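You operate a simulated robot arm through the tools that you are given. There is no shell and no other tool.

Carry out the task below with a simulated robot arm. There is one attempt and no reset: what you move stays moved.

TASK
Swap the clamped block's loose brown tuft for the white one, glued in.
Fine: same hole; the white red-collared tuft from the small rack, glue from the blue box; the brown one into the rack's middle well; shut the box; the block stays clamped.

Only the result counts: the job must be done as asked and must still hold three seconds after the hand-in. Knocking over, shifting, dropping, spilling or breaking anything else fails it.

THE ROBOT
A 6-joint arm with a two-finger parallel gripper, fixed in place. Base frame: the origin is at the foot of the arm, x ahead of it, y to its left, z up; the work surface is at about z = 0. Lengths are in m, angles in rad, forces in N, time in s.
With the tool pointing down near the work surface it reaches from about 0.24 to 0.58 m from the base axis. Its first joint turns from -2.897 to 2.897 rad. Payload 1.5 kg.
The TCP is the grasp point between the finger pads, 0.03 m short of the fingertips. In the tool frame z runs along the fingers and y along their closing line. The gripper opens to 0.08 m. The fingers are 0.017 m wide and 0.012 m thick; the gripper's body (0.04 by 0.082 m) begins 0.08 m behind the TCP.
Orientation is that of the tool frame in the base frame, as a unit quaternion [x, y, z, w]. With the fingers straight down and closing along the base's y, the tool's x points along the base's -x, its y along +y and its z along -z.

THE INTERFACE
- The arm moves only by the tool send_rows. Its argument "deltas" is a list of rows, each an object of numbers (a shift or turn left out is 0, a gripper value left out holds the last): "fingers": the finger opening in m, from 0 to 0.08; "tx", "ty", "tz": the shift along the tool's x, y, z in m; "wx", "wy", "wz": the turn, a rotation vector about the tool's x, y, z in rad. In form: [{"fingers": .., "tx": .., "ty": .., "tz": .., "wx": .., "wy": .., "wz": ..}, ...]. A call has 1 to 20 rows; each row shifts and turns the commanded pose from where the row before left it, along the tool's axes as they then stand. A row lasts 0.2 s, in which the tool goes at most 0.05 m and 0.15 rad; a call with a longer step from one row to the next is refused whole, and so is a gripper value outside its range. Where a pose cannot be reached the arm comes as near as it can. A force on the tool above 40 N (or 10 N above the force at the start of the call, whichever is more), or a blocked arm, ends the call early, and 0.2 s more pass. The fingers move at their own pace (about 0.072 m/s each) and stop on an object; they squeeze with about 33 N. The grip force told is the motor's: it shows also when the fingers shut on nothing. Time passes only in rows, and 0.2 s behind the last, so rows that do not move let the fingers close. The reply holds the time, the measured pose of the TCP, the force on the tool along the base axes, the opening and the grip force, in the units named above and with some noise, with the torque about the TCP (base axes, N m) and any sound that the robot's microphone picked up, and new pictures: "views" is both (left out), scene, wrist or none.
- Cameras (640 x 400 px; columns grow to the right, rows downward): "scene" is fixed at [0.218, 0.4994, 0.7355]; the picture's right is [-0.81, -0.59, 0.00], its down [-0.42, 0.57, -0.71] and it looks along [0.42, -0.57, -0.71] (base axes); focal length 313 px, centre (320, 200). "wrist" rides on the gripper at [0.072, -0.007, -0.122] in the tool frame; the picture's right is [0.09, 1.00, 0.00], its down [-0.84, 0.08, -0.54] and it looks along [-0.54, 0.05, 0.84] (tool axes); focal length 238 px, centre (320, 200). There is no depth. A picture from a camera that has moved, and an enlarged one, comes with that camera's place and axes in the base frame and with its lens.
- enlarge(camera, box): a new picture of the part [left, top, right, bottom] of that camera's present view, enlarged. No time passes.
- hand_in(): hands the job in; it is judged then, once.

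Places have to be worked out from the pictures, the camera data and where the tool is seen. Open the gripper and draw the arm clear of the work before you hand the job in, unless the task says otherwise.

The tools are called after "Request:" by a JSON object that holds its "api" and its "payload". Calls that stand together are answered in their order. send_rows: Moves the arm, as the interface text tells. Its arguments: {"type":"object","properties":{"deltas":{"type":"array"},"views":{"type":"string","enum":["both","scene","wrist","none"]}},"required":["deltas"]} The other tools are called the same way: enlarge (camera, box) takes an enlarged picture of a part of a camera's view; hand_in () hands the job in.

At the start:

```text
clock: 0.0
position: [0.3344, -0.0139, 0.3689]
tcp_rot: [0.001, 1.0, 0.0, 0.001]
wrist_force: [0.3, -0.7, 0.2]
torque: [-0.01, 0.02, 0.0]
width: 0.0801
finger_force: 0.1
```

scene: 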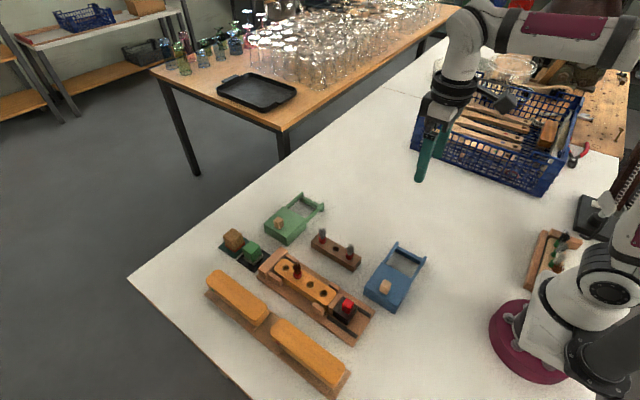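
wrist: 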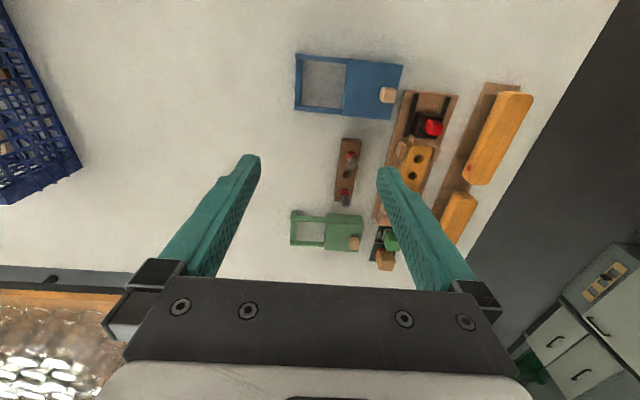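

I'll start by enlarging the scene around the work area to identify the parts.

Request:
{"api": "enlarge", "payload": {"camera": "scene", "box": [200, 180, 440, 330]}}

Request:
{"api": "enlarge", "payload": {"camera": "wrist", "box": [280, 40, 540, 280]}}

Request:
{"api": "enlarge", "payload": {"camera": "scene", "box": [250, 220, 390, 350]}}

```text
2.67 times, centred on (320, 255) of scene
camera zoom: at [0.218, 0.4994, 0.7355], right [-0.81, -0.59, 0.0], down [-0.42, 0.57, -0.71], along [0.42, -0.57, -0.71], focal length 835 px, centre (320, 53)
```

zoom: 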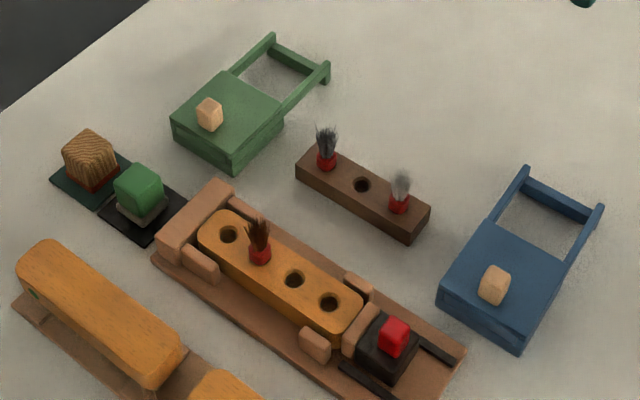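

```text
1.67 times, centred on (410, 160) of wrist
camera zoom: at [0.2619, -0.0203, 0.4919], right [-0.09, 1.0, 0.0], down [0.84, 0.08, 0.54], along [0.54, 0.05, -0.84], focal length 397 px, centre (170, 267)
```

zoom: 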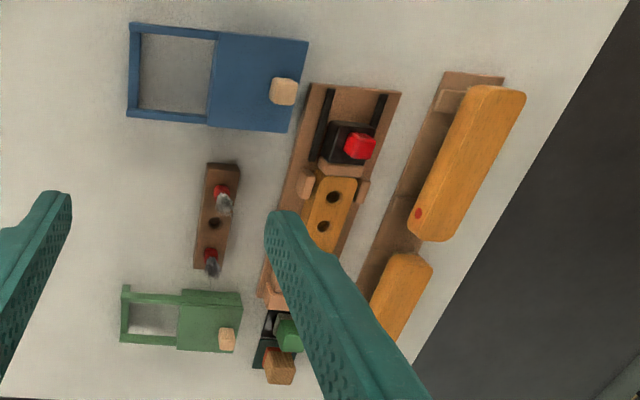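

```text
3.08 times, centred on (320, 285) of scene
camera zoom: at [0.218, 0.4994, 0.7355], right [-0.81, -0.59, 0.0], down [-0.42, 0.57, -0.71], along [0.42, -0.57, -0.71], focal length 964 px, centre (320, -62)
```

zoom: 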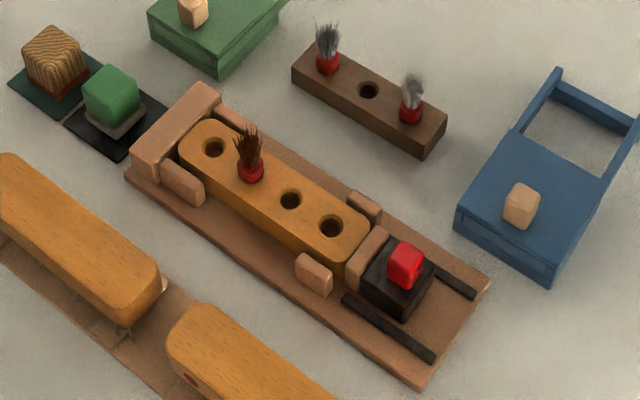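

The block holes run along x at about y≈0.19, the rack is at y≈0.06 and the blue box is near (0.32, 0.1). I'll move the camera closer, staying high, to see more detail.

Request:
{"api": "send_rows", "payload": {"deltas": [{"fingers": 0.08, "tx": -0.008, "ty": 0.028, "tz": 0.02}, {"tx": -0.008, "ty": 0.028, "tz": 0.02}, {"tx": -0.008, "ty": 0.028, "tz": 0.02}, {"tx": -0.008, "ty": 0.028, "tz": 0.02}, {}, {}]}}

```text
clock: 1.4
position: [0.3662, 0.0984, 0.289]
tcp_rot: [0.0, 1.0, -0.001, 0.001]
wrist_force: [0.0, 0.1, 0.2]
torque: [0.01, 0.0, -0.01]
width: 0.08
finger_force: 0.1
camera wrist: at [0.2945, 0.0912, 0.4118], right [-0.09, 1.0, 0.0], down [0.84, 0.08, 0.54], along [0.54, 0.05, -0.84], focal length 238 px, centre (320, 200)
```

scene: 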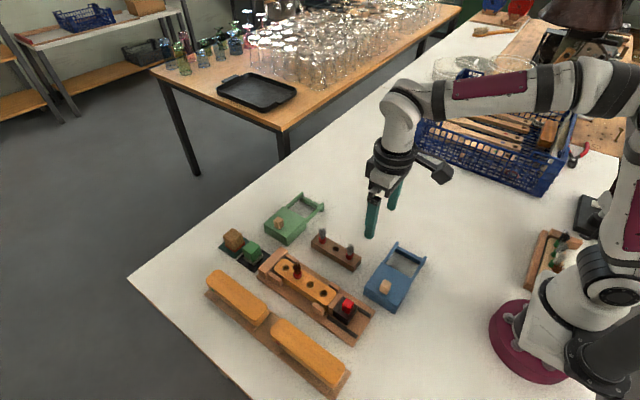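
wrist: 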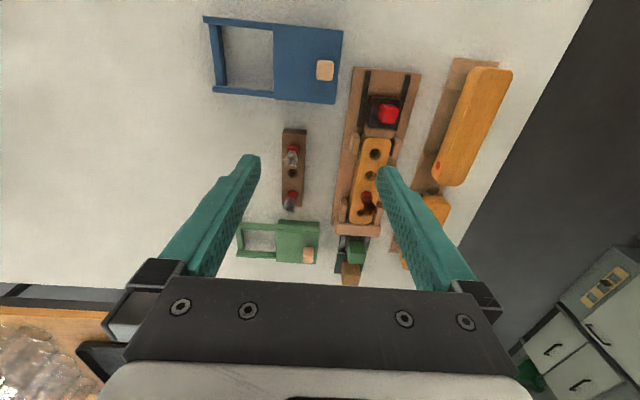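

Request:
{"api": "enlarge", "payload": {"camera": "wrist", "box": [260, 110, 420, 270]}}

Request:
{"api": "enlarge", "payload": {"camera": "wrist", "box": [190, 5, 430, 145]}}

Request:
{"api": "enlarge", "payload": {"camera": "scene", "box": [350, 225, 440, 320]}}

Request:
{"api": "enlarge", "payload": {"camera": "scene", "box": [300, 215, 370, 275]}}

```text
2.50 times, centred on (340, 190) of wrist
camera zoom: at [0.2945, 0.0912, 0.4118], right [-0.09, 1.0, 0.0], down [0.84, 0.08, 0.54], along [0.54, 0.05, -0.84], focal length 596 px, centre (270, 225)
```

zoom: 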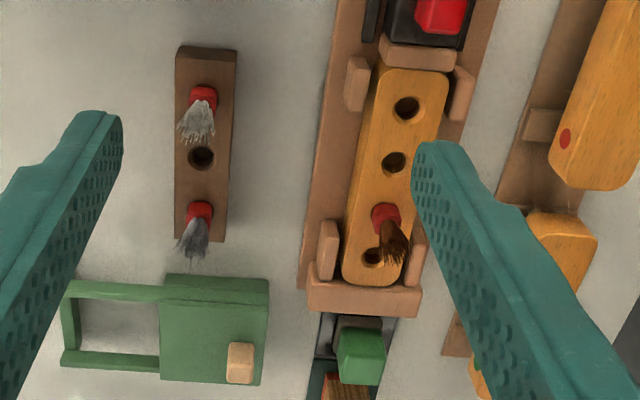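

```text
2.67 times, centred on (310, 75) of wrist
camera zoom: at [0.2945, 0.0912, 0.4118], right [-0.09, 1.0, 0.0], down [0.84, 0.08, 0.54], along [0.54, 0.05, -0.84], focal length 636 px, centre (347, 533)
```

zoom: 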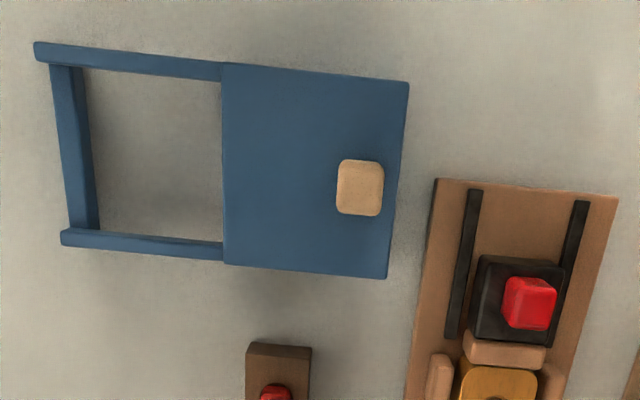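

```text
4.21 times, centred on (395, 272) of scene
camera zoom: at [0.218, 0.4994, 0.7355], right [-0.81, -0.59, 0.0], down [-0.42, 0.57, -0.71], along [0.42, -0.57, -0.71], focal length 1319 px, centre (4, -105)
```

zoom: 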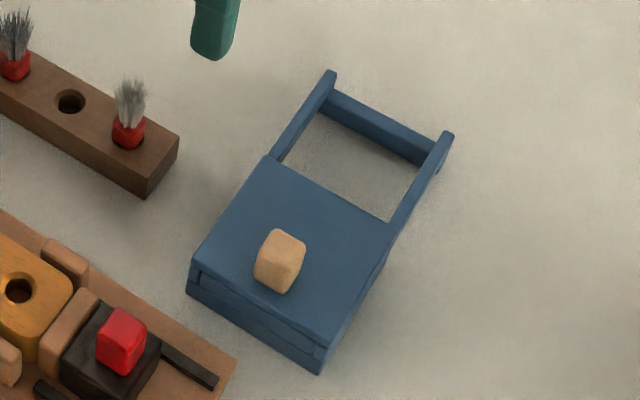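

```text
6.67 times, centred on (335, 245) of scene
camera zoom: at [0.218, 0.4994, 0.7355], right [-0.81, -0.59, 0.0], down [-0.42, 0.57, -0.71], along [0.42, -0.57, -0.71], focal length 2088 px, centre (220, -100)
```

zoom: 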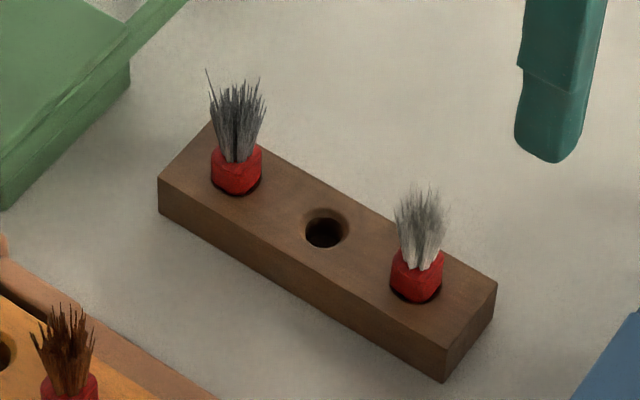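

Now that both views agree, I put the brown tuft near (0.512, 0.193) with the block top at z≈0.046. The white tuft is near (0.44, 0.06), the middle well near (0.486, 0.06), and the rack top is at z≈0.033. I'll move above the brown tuft for a closer look.

Request:
{"api": "send_rows", "payload": {"deltas": [{"fingers": 0.05, "tx": -0.0243, "ty": 0.0158, "tz": 0.023}, {"tx": -0.0243, "ty": 0.0158, "tz": 0.023}, {"tx": -0.0243, "ty": 0.0158, "tz": 0.023}, {"tx": -0.0243, "ty": 0.0158, "tz": 0.023}, {"tx": -0.0243, "ty": 0.0158, "tz": 0.023}, {"tx": -0.0243, "ty": 0.0158, "tz": 0.023}, {}, {}]}}

```text
clock: 3.2
position: [0.5115, 0.1926, 0.1513]
tcp_rot: [0.0, 1.0, 0.0, 0.001]
wrist_force: [0.8, 0.1, 0.1]
torque: [-0.03, 0.02, -0.02]
width: 0.05
finger_force: 0.0
camera wrist: at [0.4394, 0.1858, 0.2738], right [-0.09, 1.0, 0.0], down [0.84, 0.08, 0.54], along [0.54, 0.05, -0.84], focal length 238 px, centre (320, 200)
```

scene: 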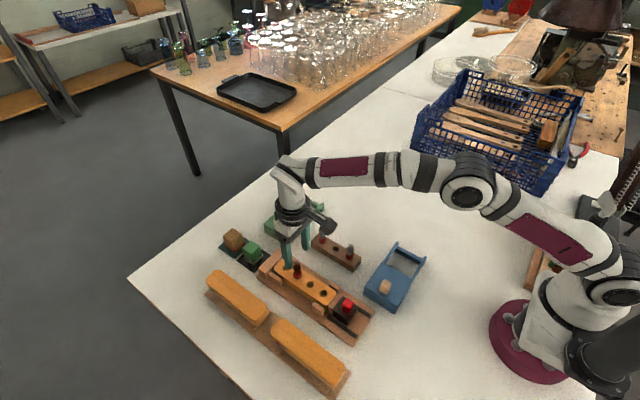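
wrist: 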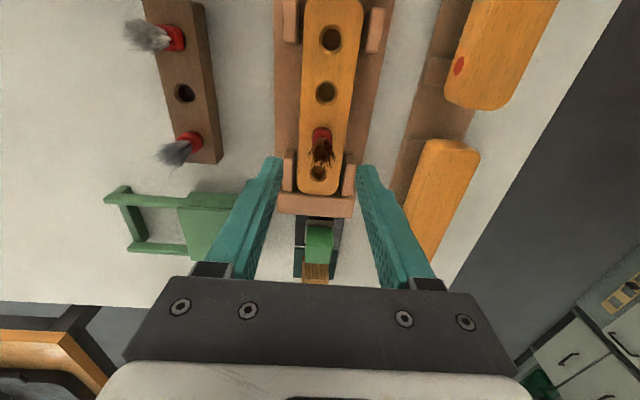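

Request:
{"api": "enlarge", "payload": {"camera": "wrist", "box": [240, 0, 400, 220]}}

Request:
{"api": "enlarge", "payload": {"camera": "scene", "box": [260, 240, 380, 340]}}

Request:
{"api": "enlarge", "payload": {"camera": "wrist", "box": [110, 0, 250, 180]}}

```text
1.82 times, centred on (320, 110) of wrist
camera zoom: at [0.4394, 0.1858, 0.2738], right [-0.09, 1.0, 0.0], down [0.84, 0.08, 0.54], along [0.54, 0.05, -0.84], focal length 433 px, centre (320, 364)
```

zoom: 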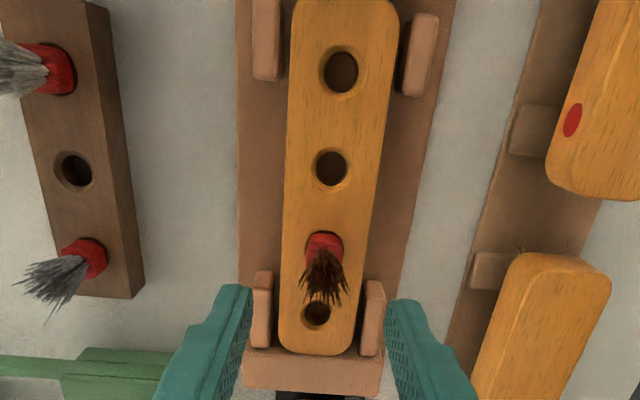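

```text
4.00 times, centred on (320, 290) of scene
camera zoom: at [0.218, 0.4994, 0.7355], right [-0.81, -0.59, 0.0], down [-0.42, 0.57, -0.71], along [0.42, -0.57, -0.71], focal length 1253 px, centre (320, -160)
```

zoom: 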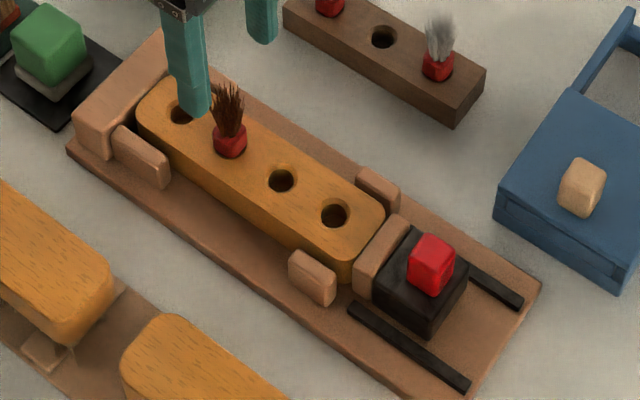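

```text
2.22 times, centred on (180, 90) of wrist
camera zoom: at [0.4394, 0.1858, 0.2738], right [-0.09, 1.0, 0.0], down [0.84, 0.08, 0.54], along [0.54, 0.05, -0.84], focal length 530 px, centre (631, 444)
```

zoom: 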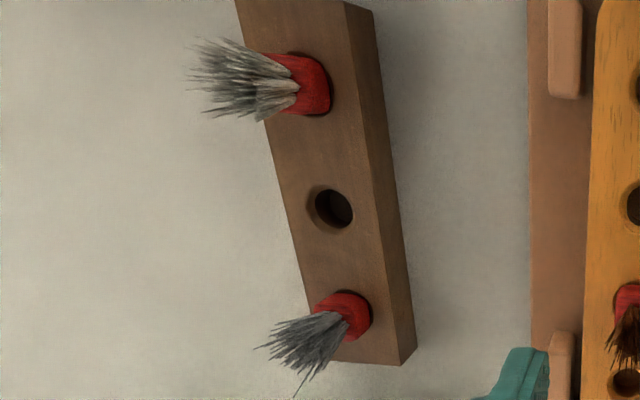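

The tuft's collar is about 19 mm wide and centred at about (0.511, 0.194). I'll descend most of the way and check the height against the pictures.

Request:
{"api": "send_rows", "payload": {"deltas": [{"fingers": 0.045, "tx": 0.0003, "ty": 0.0014, "tz": 0.025}, {"tz": 0.025}, {"tz": 0.016}, {}, {}]}}

Request:
{"api": "enlarge", "payload": {"camera": "wrist", "box": [240, 80, 400, 280]}}

Request:
{"api": "enlarge", "payload": {"camera": "scene", "box": [260, 240, 340, 300]}}

```text
clock: 4.4
position: [0.5127, 0.1935, 0.0861]
tcp_rot: [0.002, 1.0, 0.0, 0.001]
wrist_force: [-0.7, 0.4, 0.4]
torque: [-0.01, 0.0, 0.0]
width: 0.045
finger_force: 0.1
camera wrist: at [0.4399, 0.1877, 0.2076], right [-0.09, 1.0, 0.0], down [0.84, 0.08, 0.54], along [0.54, 0.05, -0.84], focal length 238 px, centre (320, 200)
```

scene: 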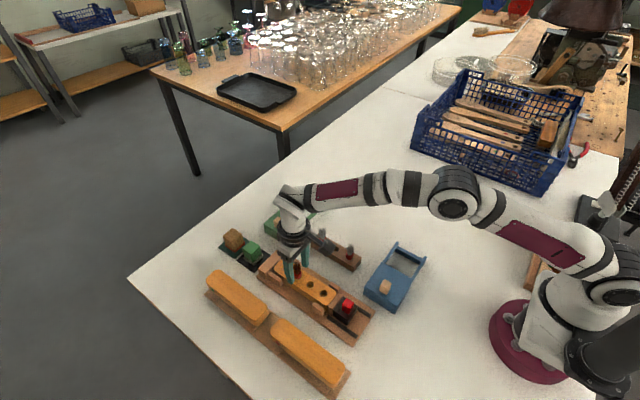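
wrist: 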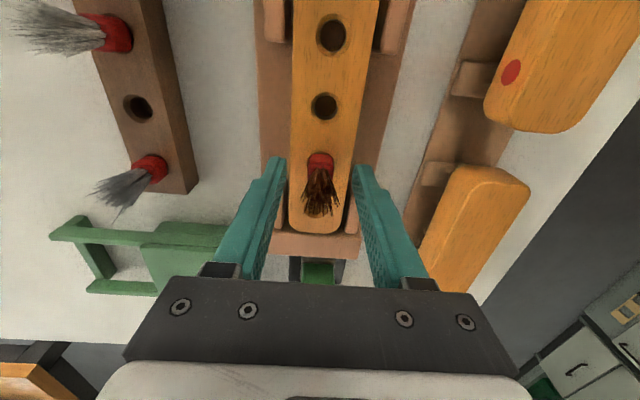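

```text
2.00 times, centred on (320, 180) of wrist
camera zoom: at [0.4399, 0.1877, 0.2076], right [-0.09, 1.0, 0.0], down [0.84, 0.08, 0.54], along [0.54, 0.05, -0.84], focal length 477 px, centre (320, 240)
```

zoom: 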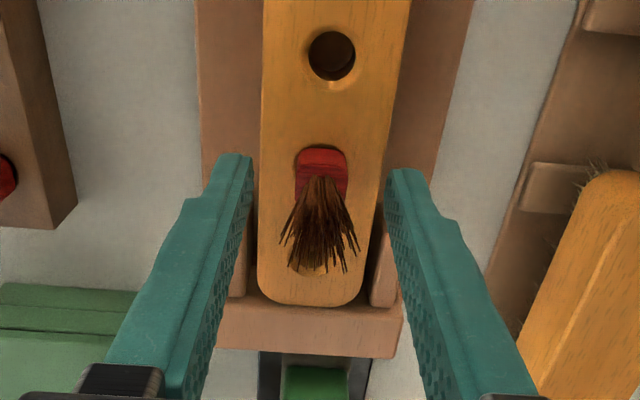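

```text
6.67 times, centred on (300, 270) of scene
camera zoom: at [0.218, 0.4994, 0.7355], right [-0.81, -0.59, 0.0], down [-0.42, 0.57, -0.71], along [0.42, -0.57, -0.71], focal length 2088 px, centre (453, -267)
```

zoom: 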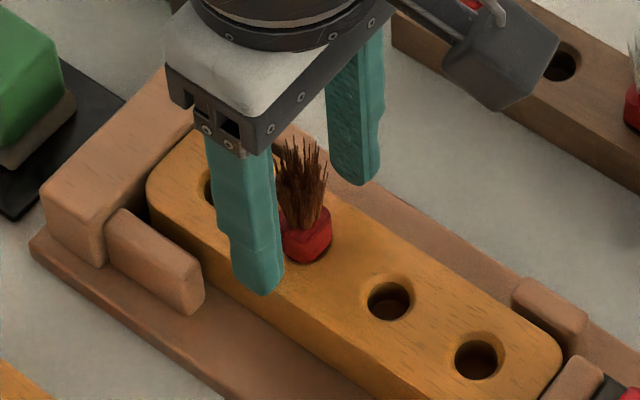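

The fingers straddle the tuft well. I estimate the block top at z≈0.040–0.046 and the collar top at about 0.056, so I'll lower about 6 mm with the tips partly over the block and then look.

Request:
{"api": "send_rows", "payload": {"deltas": [{"fingers": 0.032, "tz": 0.0035}, {"tz": 0.0035}, {}]}}

Request:
{"api": "enlarge", "payload": {"camera": "wrist", "box": [260, 100, 380, 250]}}

Request:
{"api": "enlarge", "payload": {"camera": "scene", "box": [260, 245, 330, 300]}}

```text
clock: 5.2
position: [0.5116, 0.1943, 0.0787]
tcp_rot: [0.001, 1.0, 0.0, 0.0]
wrist_force: [-0.2, -0.5, 0.4]
torque: [0.03, -0.04, -0.04]
width: 0.0319
finger_force: 0.1
camera wrist: at [0.4399, 0.1877, 0.201], right [-0.09, 1.0, 0.0], down [0.84, 0.08, 0.54], along [0.54, 0.05, -0.84], focal length 238 px, centre (320, 200)
```

scene: 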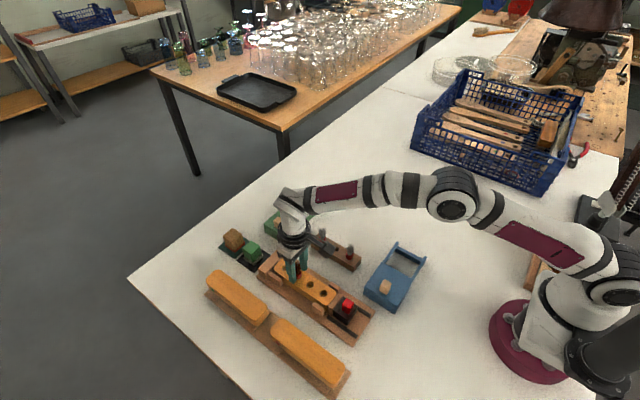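
wrist: 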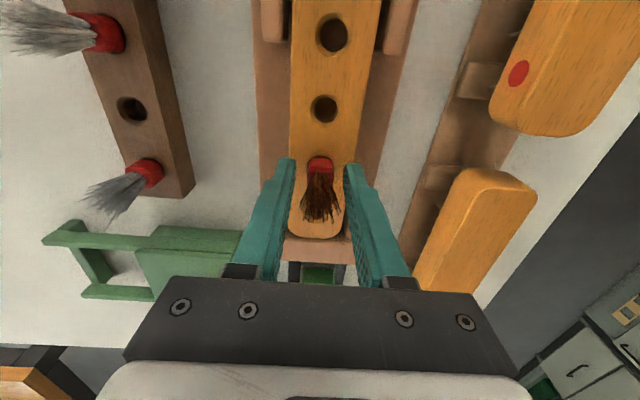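

```text
2.67 times, centred on (320, 175) of wrist
camera zoom: at [0.4399, 0.1877, 0.201], right [-0.09, 1.0, 0.0], down [0.84, 0.08, 0.54], along [0.54, 0.05, -0.84], focal length 636 px, centre (320, 267)
```

zoom: 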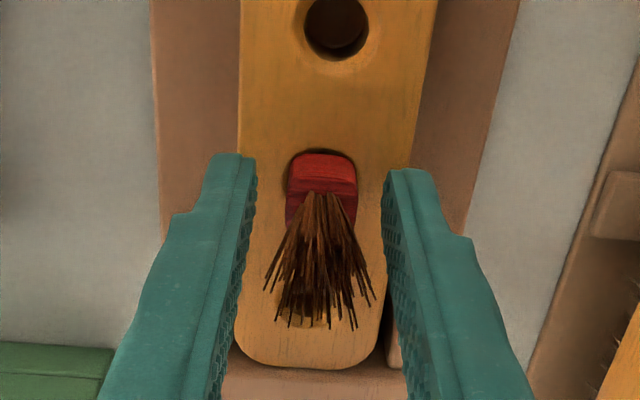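

```text
7.27 times, centred on (295, 272) of scene
camera zoom: at [0.218, 0.4994, 0.7355], right [-0.81, -0.59, 0.0], down [-0.42, 0.57, -0.71], along [0.42, -0.57, -0.71], focal length 2278 px, centre (502, -327)
```

zoom: 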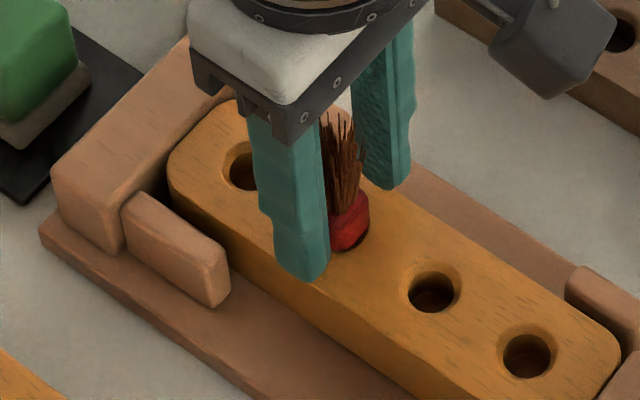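

The tips are level with the visible base of the collar, just above the block, so I'll close on it here.

Request:
{"api": "send_rows", "payload": {"deltas": [{"fingers": 0.0}, {}, {}]}}

Request:
{"api": "enlarge", "payload": {"camera": "wrist", "box": [260, 100, 380, 250]}}

```text
clock: 6.0
position: [0.5119, 0.1945, 0.0787]
tcp_rot: [0.0, 1.0, 0.0, 0.0]
wrist_force: [0.7, 1.3, 0.2]
torque: [-0.04, -0.05, 0.03]
width: 0.0164
finger_force: 31.2
camera wrist: at [0.4399, 0.1877, 0.201], right [-0.09, 1.0, 0.0], down [0.84, 0.08, 0.54], along [0.54, 0.05, -0.84], focal length 238 px, centre (320, 200)
```

scene: 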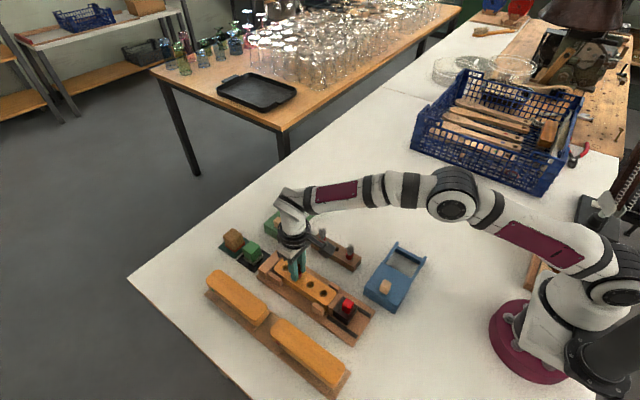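
wrist: 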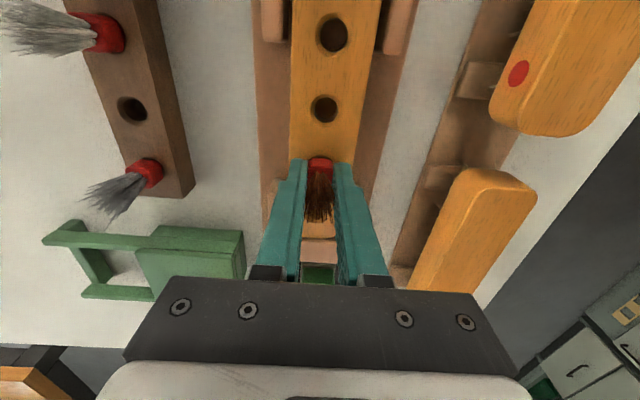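

```text
2.67 times, centred on (320, 175) of wrist
camera zoom: at [0.4399, 0.1877, 0.201], right [-0.09, 1.0, 0.0], down [0.84, 0.08, 0.54], along [0.54, 0.05, -0.84], focal length 636 px, centre (320, 267)
```

zoom: 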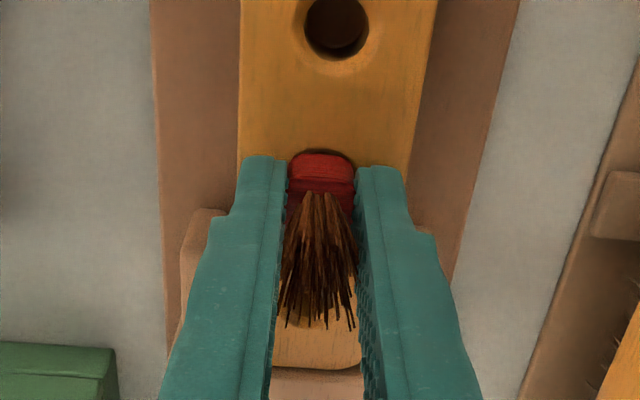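

The collar is held firmly at 16.4 mm. I'll lift straight up slowly.

Request:
{"api": "send_rows", "payload": {"deltas": [{"tz": -0.005}, {"tz": -0.01}, {"tz": -0.015}, {"tz": -0.02}, {"tz": -0.02}, {}, {}]}}

Request:
{"api": "enlarge", "payload": {"camera": "wrist", "box": [260, 60, 380, 250]}}

Request:
{"api": "enlarge", "payload": {"camera": "scene", "box": [260, 225, 330, 300]}}

```text
clock: 7.6
position: [0.5109, 0.1944, 0.1493]
tcp_rot: [0.001, 1.0, 0.0, 0.002]
wrist_force: [-0.4, -1.1, -0.2]
torque: [0.02, 0.02, 0.02]
width: 0.0166
finger_force: 31.7
camera wrist: at [0.4399, 0.1873, 0.2712], right [-0.09, 1.0, 0.0], down [0.84, 0.08, 0.54], along [0.54, 0.05, -0.84], focal length 238 px, centre (320, 200)
```

scene: 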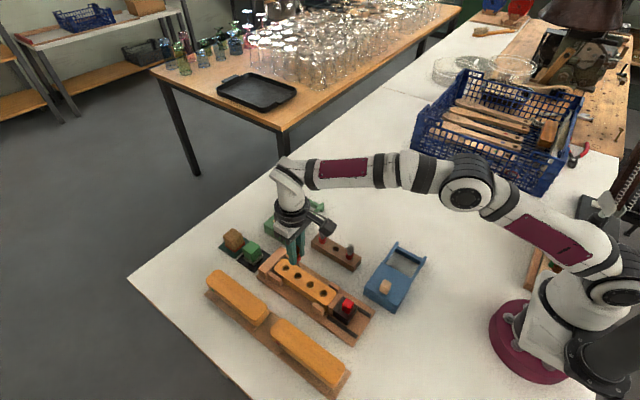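
wrist: 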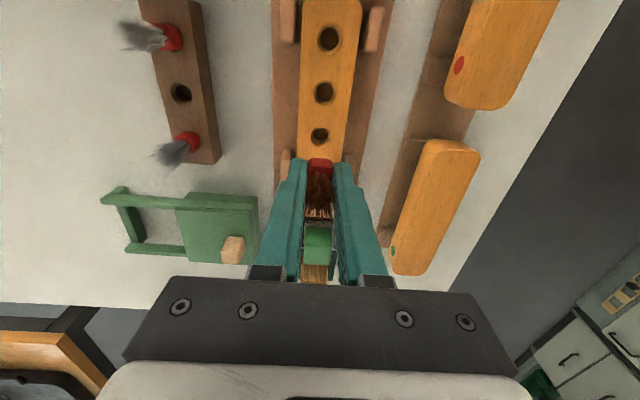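

```text
2.11 times, centred on (320, 155) of wrist
camera zoom: at [0.4399, 0.1873, 0.2712], right [-0.09, 1.0, 0.0], down [0.84, 0.08, 0.54], along [0.54, 0.05, -0.84], focal length 502 px, centre (320, 295)
```

zoom: 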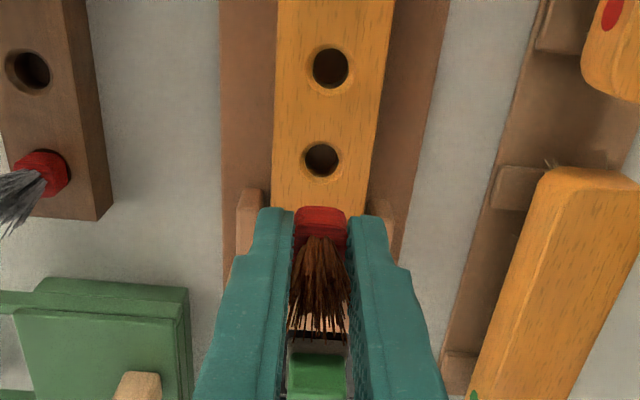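

```text
5.33 times, centred on (295, 262) of scene
camera zoom: at [0.218, 0.4994, 0.7355], right [-0.81, -0.59, 0.0], down [-0.42, 0.57, -0.71], along [0.42, -0.57, -0.71], focal length 1670 px, centre (453, -133)
```

zoom: 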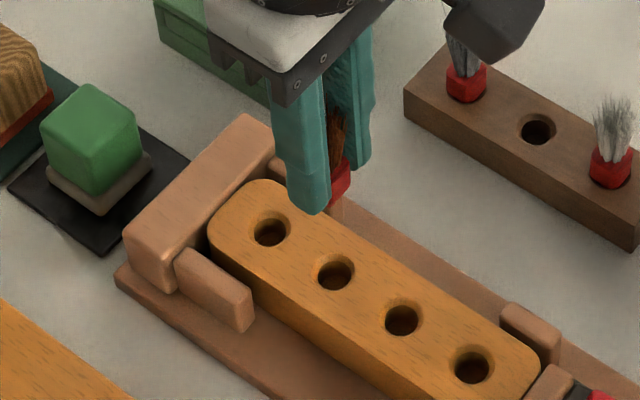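

The tuft came free and shows a tan peg below the collar. I'll carry it over the rack's middle well and look again.

Request:
{"api": "send_rows", "payload": {"deltas": [{"tx": 0.006, "ty": -0.033}, {"tx": 0.006, "ty": -0.033}, {"tx": 0.006, "ty": -0.033}, {"tx": 0.006, "ty": -0.033}, {}, {}]}}

Request:
{"api": "enlarge", "payload": {"camera": "wrist", "box": [240, 40, 400, 220]}}

Request:
{"api": "enlarge", "payload": {"camera": "scene", "box": [290, 200, 380, 280]}}

```text
clock: 9.0
position: [0.4878, 0.0644, 0.1478]
tcp_rot: [0.001, 1.0, 0.0, 0.001]
wrist_force: [-0.2, 0.4, 0.3]
torque: [0.0, 0.01, 0.0]
width: 0.0165
finger_force: 31.5
camera wrist: at [0.4162, 0.0563, 0.2707], right [-0.09, 1.0, 0.0], down [0.84, 0.08, 0.54], along [0.54, 0.05, -0.84], focal length 238 px, centre (320, 200)
```

scene: 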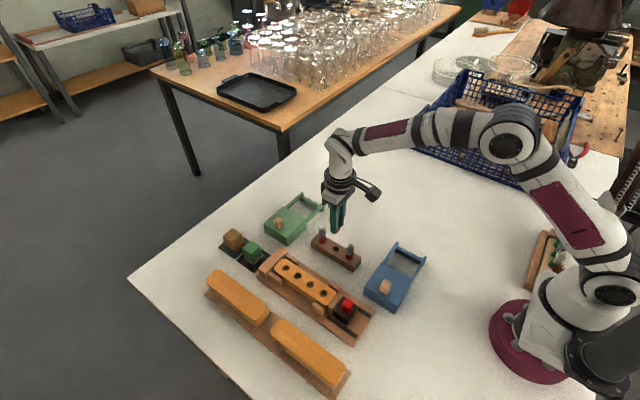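
wrist: 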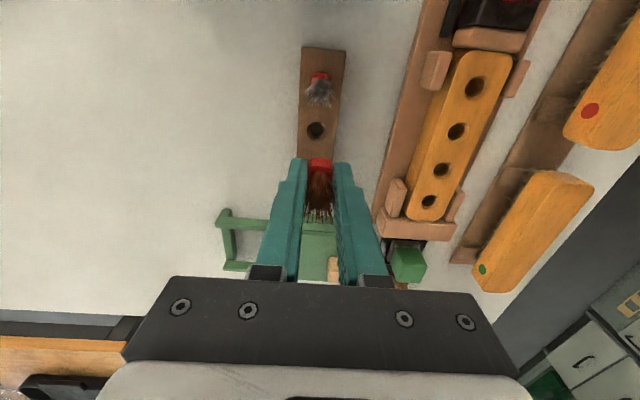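

```text
2.22 times, centred on (320, 130) of wrist
camera zoom: at [0.4162, 0.0563, 0.2707], right [-0.09, 1.0, 0.0], down [0.84, 0.08, 0.54], along [0.54, 0.05, -0.84], focal length 530 px, centre (320, 356)
```

zoom: 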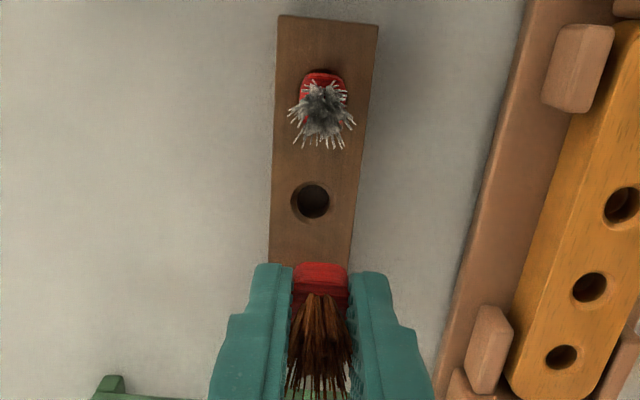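

```text
5.00 times, centred on (335, 240) of scene
camera zoom: at [0.218, 0.4994, 0.7355], right [-0.81, -0.59, 0.0], down [-0.42, 0.57, -0.71], along [0.42, -0.57, -0.71], focal length 1566 px, centre (245, 0)
```

zoom: 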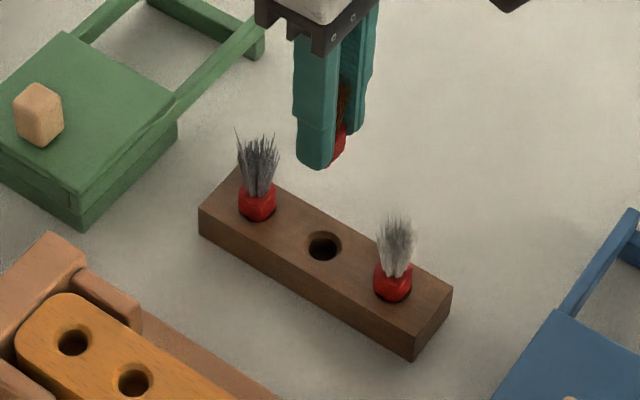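

From here the middle well is at about (0.488, 0.059) with the rack top at z≈0.03. I'll shift about 4 mm and lower to just above the well, then check the alignment.

Request:
{"api": "send_rows", "payload": {"deltas": [{"tx": 0.0007, "ty": -0.0043, "tz": 0.01}, {"tz": 0.02}, {"tz": 0.02}, {"tz": 0.008}, {}, {}]}}

Request:
{"api": "enlarge", "payload": {"camera": "wrist", "box": [260, 60, 380, 220]}}

Request:
{"api": "enlarge", "payload": {"camera": "scene", "box": [300, 215, 370, 275]}}

```text
clock: 10.4
position: [0.4854, 0.0592, 0.0892]
tcp_rot: [0.002, 1.0, 0.0, 0.001]
wrist_force: [0.1, 0.2, 0.5]
torque: [-0.03, -0.01, 0.0]
width: 0.0161
finger_force: 31.8
camera wrist: at [0.4149, 0.0515, 0.2124], right [-0.09, 1.0, 0.0], down [0.84, 0.08, 0.54], along [0.54, 0.05, -0.84], focal length 238 px, centre (320, 200)
```

scene: 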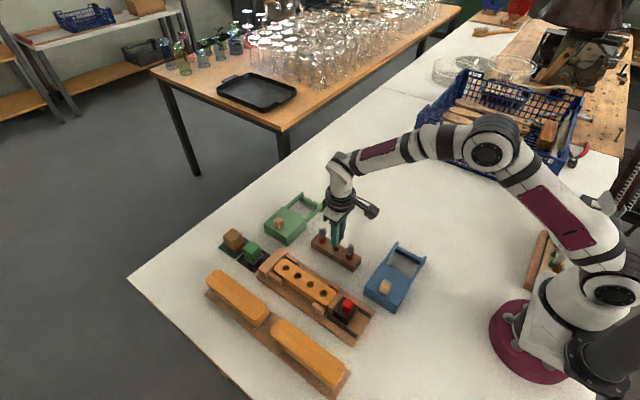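
wrist: 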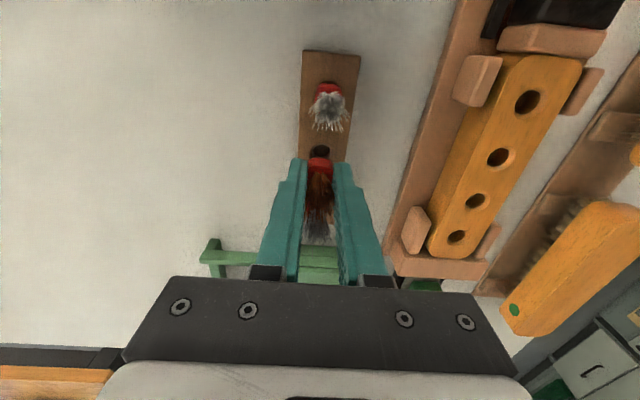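

```text
2.50 times, centred on (320, 140) of wrist
camera zoom: at [0.4149, 0.0515, 0.2124], right [-0.09, 1.0, 0.0], down [0.84, 0.08, 0.54], along [0.54, 0.05, -0.84], focal length 596 px, centre (320, 350)
```

zoom: 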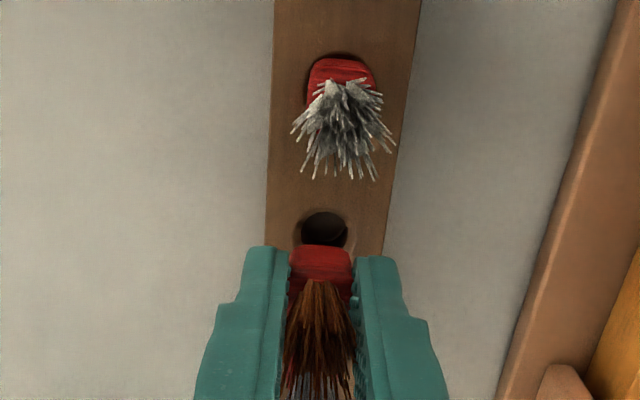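

```text
6.67 times, centred on (335, 245) of scene
camera zoom: at [0.218, 0.4994, 0.7355], right [-0.81, -0.59, 0.0], down [-0.42, 0.57, -0.71], along [0.42, -0.57, -0.71], focal length 2088 px, centre (220, -100)
```

zoom: 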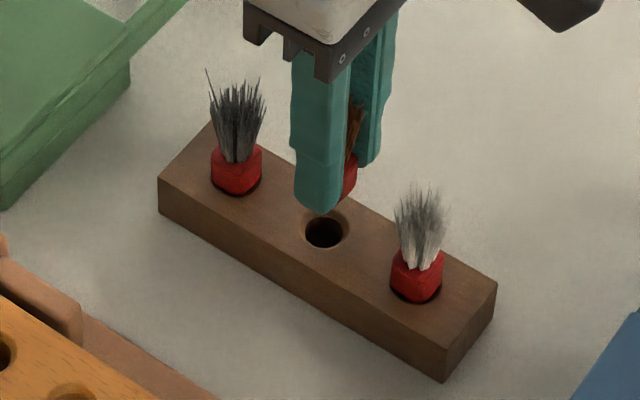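

I'll enlarge further to see what extends below the collar before inserting it.

Request:
{"api": "enlarge", "payload": {"camera": "wrist", "box": [300, 130, 340, 190]}}

Request:
{"api": "enlarge", "payload": {"camera": "scene", "box": [325, 225, 355, 255]}}

```text
6.67 times, centred on (320, 160) of wrist
camera zoom: at [0.4149, 0.0515, 0.2124], right [-0.09, 1.0, 0.0], down [0.84, 0.08, 0.54], along [0.54, 0.05, -0.84], focal length 1589 px, centre (320, 467)
```

zoom: 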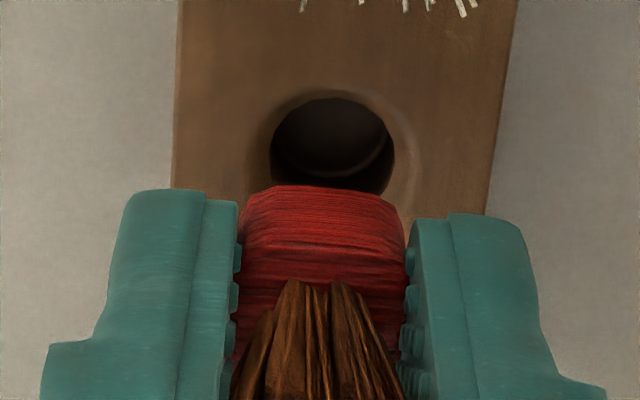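

```text
13.33 times, centred on (340, 240) of scene
camera zoom: at [0.218, 0.4994, 0.7355], right [-0.81, -0.59, 0.0], down [-0.42, 0.57, -0.71], along [0.42, -0.57, -0.71], focal length 4176 px, centre (53, -333)
```

zoom: 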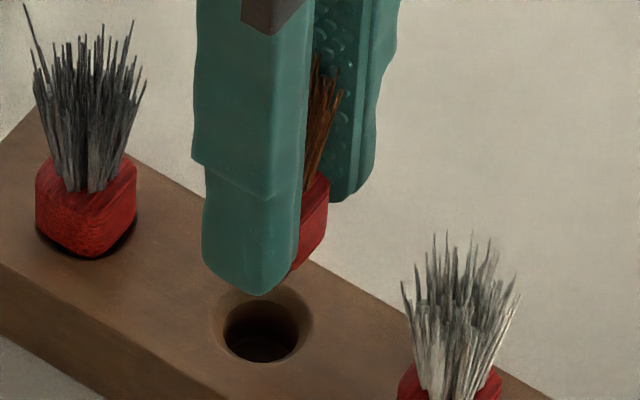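

The well centre is at about (0.488, 0.0596), roughly 1 mm from where I am, so I'll correct for that. Then I'll lower slowly and watch the force.

Request:
{"api": "send_rows", "payload": {"deltas": [{"tx": -0.0008, "ty": 0.0012}, {"tz": 0.005}, {"tz": 0.004}, {"tz": 0.003}, {}]}}

Request:
{"api": "enlarge", "payload": {"camera": "wrist", "box": [295, 120, 345, 190]}}

Request:
{"api": "enlarge", "payload": {"camera": "scene", "box": [320, 220, 360, 260]}}

```text
clock: 11.6
position: [0.4867, 0.0592, 0.0776]
tcp_rot: [0.002, 1.0, 0.0, 0.002]
wrist_force: [0.3, -0.1, -0.5]
torque: [0.01, -0.01, 0.03]
width: 0.0164
finger_force: 32.0
camera wrist: at [0.4156, 0.0523, 0.2008], right [-0.09, 1.0, 0.0], down [0.84, 0.08, 0.54], along [0.54, 0.05, -0.84], focal length 238 px, centre (320, 200)
```

scene: 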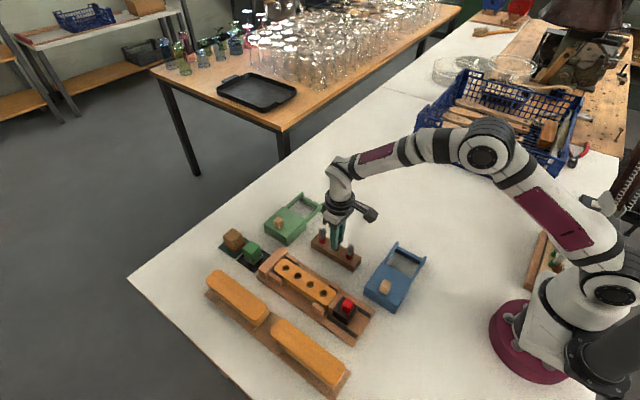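
wrist: 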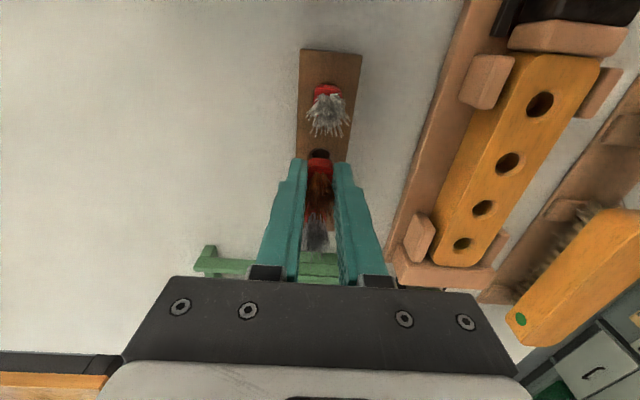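

```text
5.71 times, centred on (320, 155) of wrist
camera zoom: at [0.4156, 0.0523, 0.2008], right [-0.09, 1.0, 0.0], down [0.84, 0.08, 0.54], along [0.54, 0.05, -0.84], focal length 1362 px, centre (320, 457)
```

zoom: 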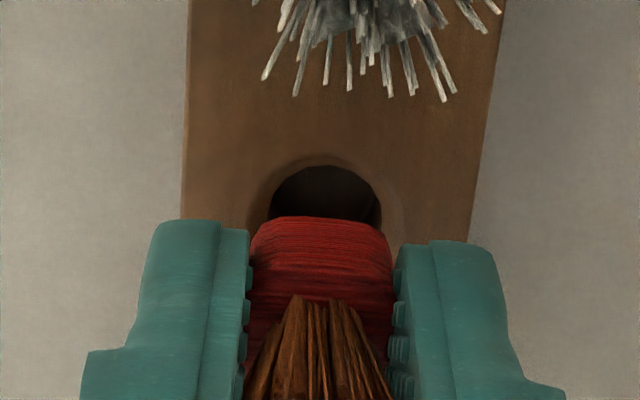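

```text
10.00 times, centred on (340, 240) of scene
camera zoom: at [0.218, 0.4994, 0.7355], right [-0.81, -0.59, 0.0], down [-0.42, 0.57, -0.71], along [0.42, -0.57, -0.71], focal length 3132 px, centre (120, -200)
```

zoom: 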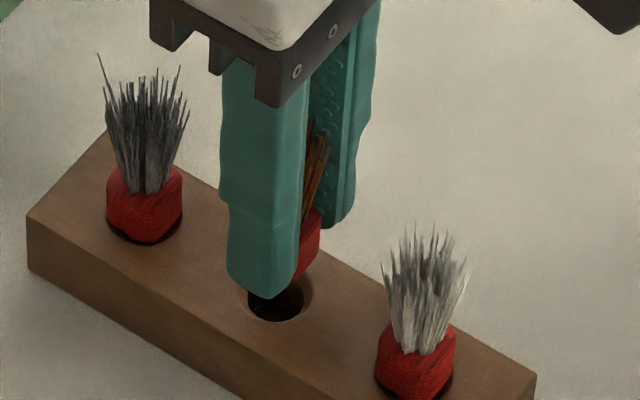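

Alignment looks good and there's no contact yet. I'll keep going down in small steps.

Request:
{"api": "send_rows", "payload": {"deltas": [{"ty": 0.0004, "tz": 0.004}, {"tz": 0.003}, {"tz": 0.003}, {"tz": 0.002}, {}]}}

Request:
{"api": "enlarge", "payload": {"camera": "wrist", "box": [295, 120, 345, 190]}}

Request:
{"api": "enlarge", "payload": {"camera": "scene", "box": [320, 220, 360, 260]}}

```text
clock: 12.8
position: [0.4875, 0.0595, 0.0665]
tcp_rot: [0.001, 1.0, 0.0, 0.0]
wrist_force: [0.4, 0.8, 0.7]
torque: [0.0, 0.01, 0.03]
width: 0.0164
finger_force: 31.8
camera wrist: at [0.4157, 0.0529, 0.1887], right [-0.09, 1.0, 0.0], down [0.84, 0.08, 0.54], along [0.54, 0.05, -0.84], focal length 238 px, centre (320, 200)
```

scene: 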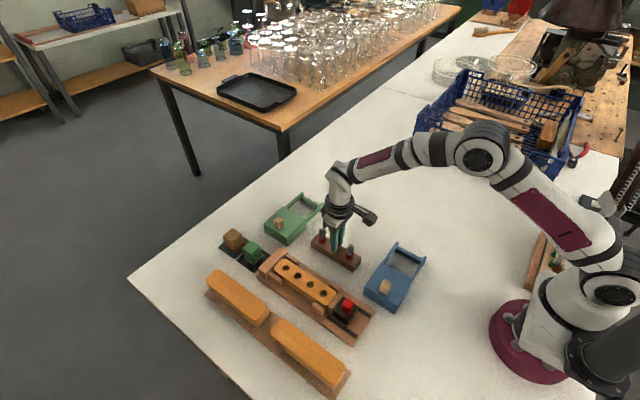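
wrist: 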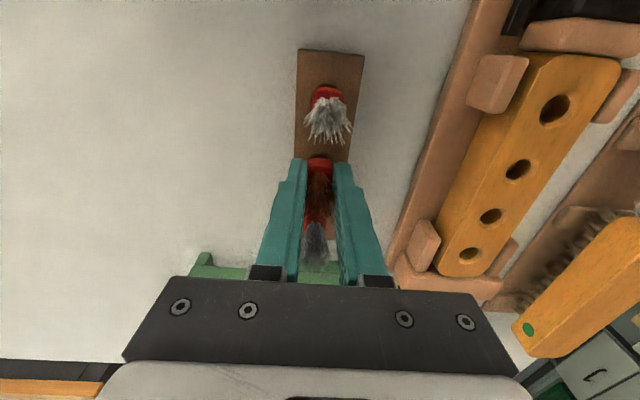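

```text
5.71 times, centred on (320, 155) of wrist
camera zoom: at [0.4157, 0.0529, 0.1887], right [-0.09, 1.0, 0.0], down [0.84, 0.08, 0.54], along [0.54, 0.05, -0.84], focal length 1362 px, centre (320, 457)
```

zoom: 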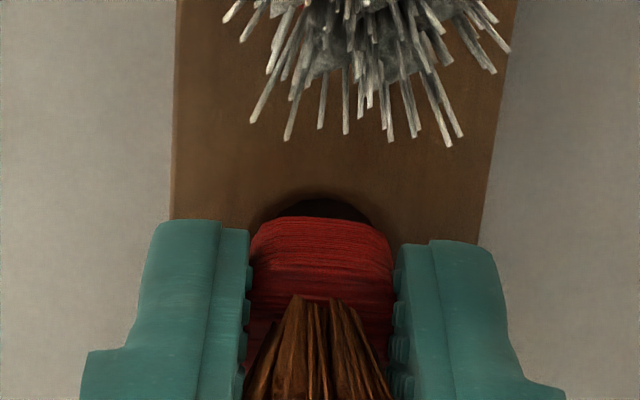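

```text
10.00 times, centred on (340, 240) of scene
camera zoom: at [0.218, 0.4994, 0.7355], right [-0.81, -0.59, 0.0], down [-0.42, 0.57, -0.71], along [0.42, -0.57, -0.71], focal length 3132 px, centre (120, -200)
```

zoom: 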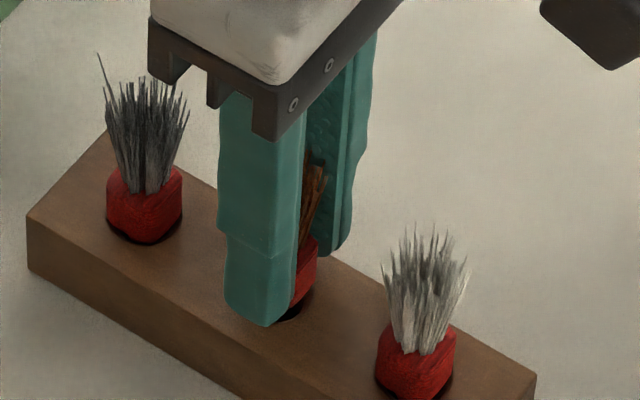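

No contact so far. I'll continue in 1 mm steps toward the seat.

Request:
{"api": "send_rows", "payload": {"deltas": [{"tz": 0.001}, {"tz": 0.001}, {"tz": 0.001}, {}], "views": "none"}}

Request:
{"api": "enlarge", "payload": {"camera": "wrist", "box": [295, 120, 345, 190]}}

Request:
{"api": "enlarge", "payload": {"camera": "scene", "box": [320, 220, 360, 260]}}

```text
clock: 13.8
position: [0.4875, 0.0594, 0.0646]
tcp_rot: [0.001, 1.0, 0.0, 0.0]
wrist_force: [0.8, -0.2, -0.2]
torque: [0.03, 0.0, 0.02]
width: 0.0162
finger_force: 31.9
```

```text
5.71 times, centred on (320, 155) of wrist
camera zoom: at [0.4156, 0.0529, 0.186], right [-0.09, 1.0, 0.0], down [0.84, 0.08, 0.54], along [0.54, 0.05, -0.84], focal length 1362 px, centre (320, 457)
```

zoom: 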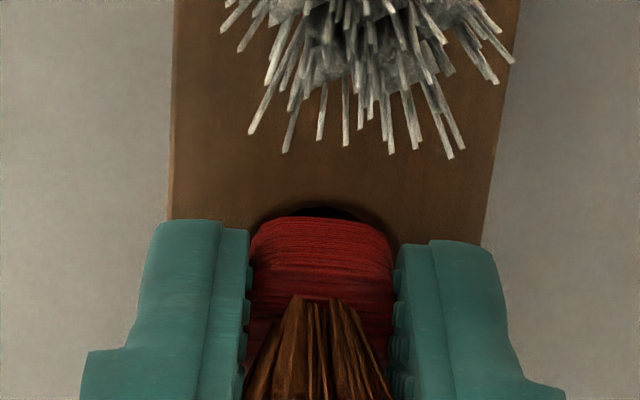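

```text
10.00 times, centred on (340, 240) of scene
camera zoom: at [0.218, 0.4994, 0.7355], right [-0.81, -0.59, 0.0], down [-0.42, 0.57, -0.71], along [0.42, -0.57, -0.71], focal length 3132 px, centre (120, -200)
```

zoom: 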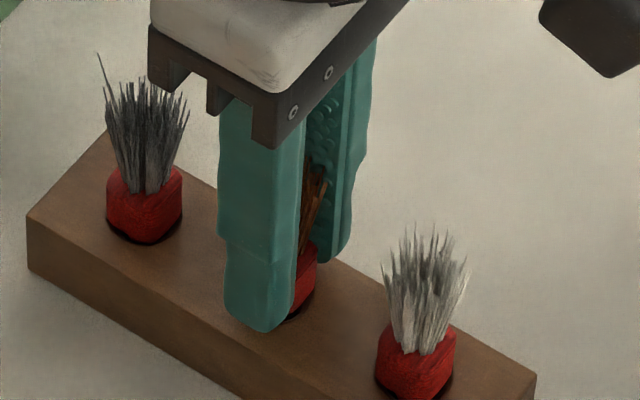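

The ring around the collar now looks nearly the same as it did seated in the block. I'll press another 1–2 mm to feel for the seat.

Request:
{"api": "send_rows", "payload": {"deltas": [{"tz": 0.001}, {}], "views": "none"}}

Request:
{"api": "enlarge", "payload": {"camera": "wrist", "box": [295, 120, 345, 190]}}

```text
clock: 14.4
position: [0.4872, 0.0591, 0.0632]
tcp_rot: [0.001, 1.0, 0.0, 0.001]
wrist_force: [0.4, 0.1, -0.3]
torque: [0.01, 0.0, 0.0]
width: 0.0163
finger_force: 31.7
```

```text
5.71 times, centred on (320, 155) of wrist
camera zoom: at [0.4159, 0.0529, 0.1851], right [-0.09, 1.0, 0.0], down [0.84, 0.08, 0.54], along [0.54, 0.05, -0.84], focal length 1362 px, centre (320, 457)
```

zoom: 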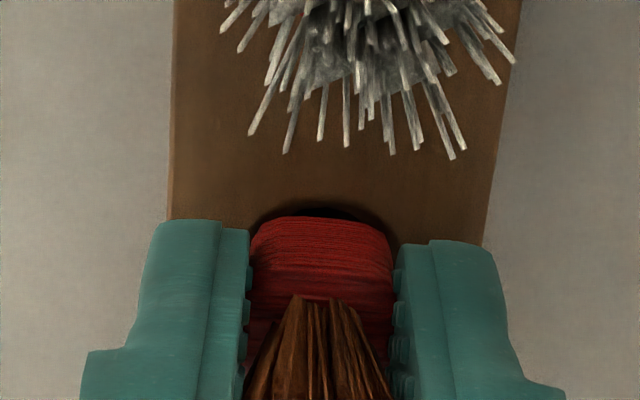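

No contact force yet, so one more small step.

Request:
{"api": "send_rows", "payload": {"deltas": [{"tz": 0.001}, {}], "views": "none"}}

Request:
{"api": "enlarge", "payload": {"camera": "scene", "box": [320, 220, 360, 260]}}

```text
clock: 15.0
position: [0.4871, 0.0598, 0.0611]
tcp_rot: [0.001, 1.0, 0.0, 0.001]
wrist_force: [0.1, 0.0, 0.7]
torque: [0.01, -0.03, 0.0]
width: 0.016
finger_force: 32.1
```

```text
10.00 times, centred on (340, 240) of scene
camera zoom: at [0.218, 0.4994, 0.7355], right [-0.81, -0.59, 0.0], down [-0.42, 0.57, -0.71], along [0.42, -0.57, -0.71], focal length 3132 px, centre (120, -200)
```

zoom: 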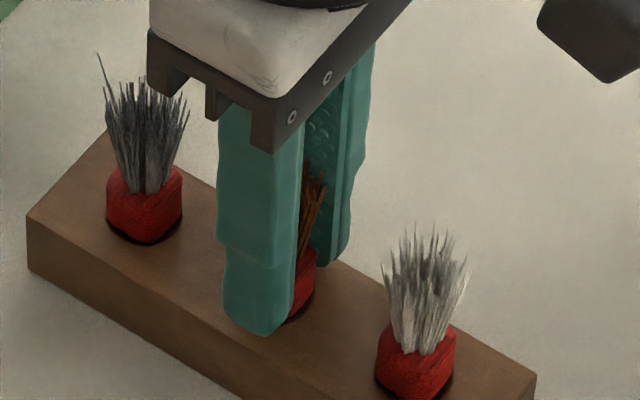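

The tips are now just above the rack and the collar is at its seat height. I'll open the fingers gently and check.

Request:
{"api": "send_rows", "payload": {"deltas": [{"fingers": 0.022}, {"fingers": 0.036}, {}], "views": "none"}}

Request:
{"api": "enlarge", "payload": {"camera": "scene", "box": [320, 220, 360, 260]}}

Request:
{"api": "enlarge", "payload": {"camera": "wrist", "box": [280, 80, 360, 220]}}

```text
clock: 15.8
position: [0.4889, 0.059, 0.0621]
tcp_rot: [0.0, 1.0, 0.0, 0.001]
wrist_force: [0.6, -0.5, -0.7]
torque: [-0.04, 0.0, 0.03]
width: 0.0358
finger_force: 0.1
```

```text
10.00 times, centred on (340, 240) of scene
camera zoom: at [0.218, 0.4994, 0.7355], right [-0.81, -0.59, 0.0], down [-0.42, 0.57, -0.71], along [0.42, -0.57, -0.71], focal length 3132 px, centre (120, -200)
```

zoom: 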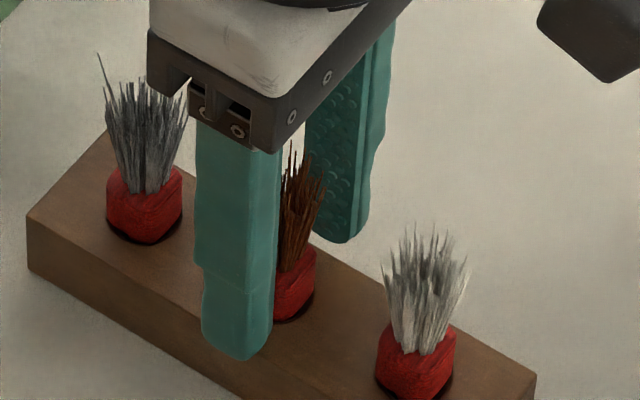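

```text
2.86 times, centred on (320, 150) of wrist
camera zoom: at [0.4159, 0.0529, 0.184], right [-0.09, 1.0, 0.0], down [0.84, 0.08, 0.54], along [0.54, 0.05, -0.84], focal length 681 px, centre (320, 343)
```

zoom: 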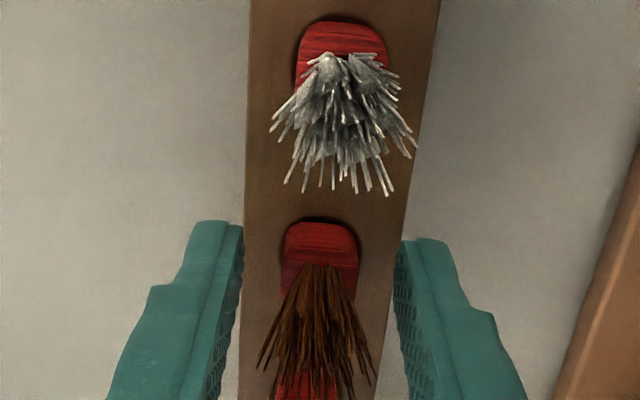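

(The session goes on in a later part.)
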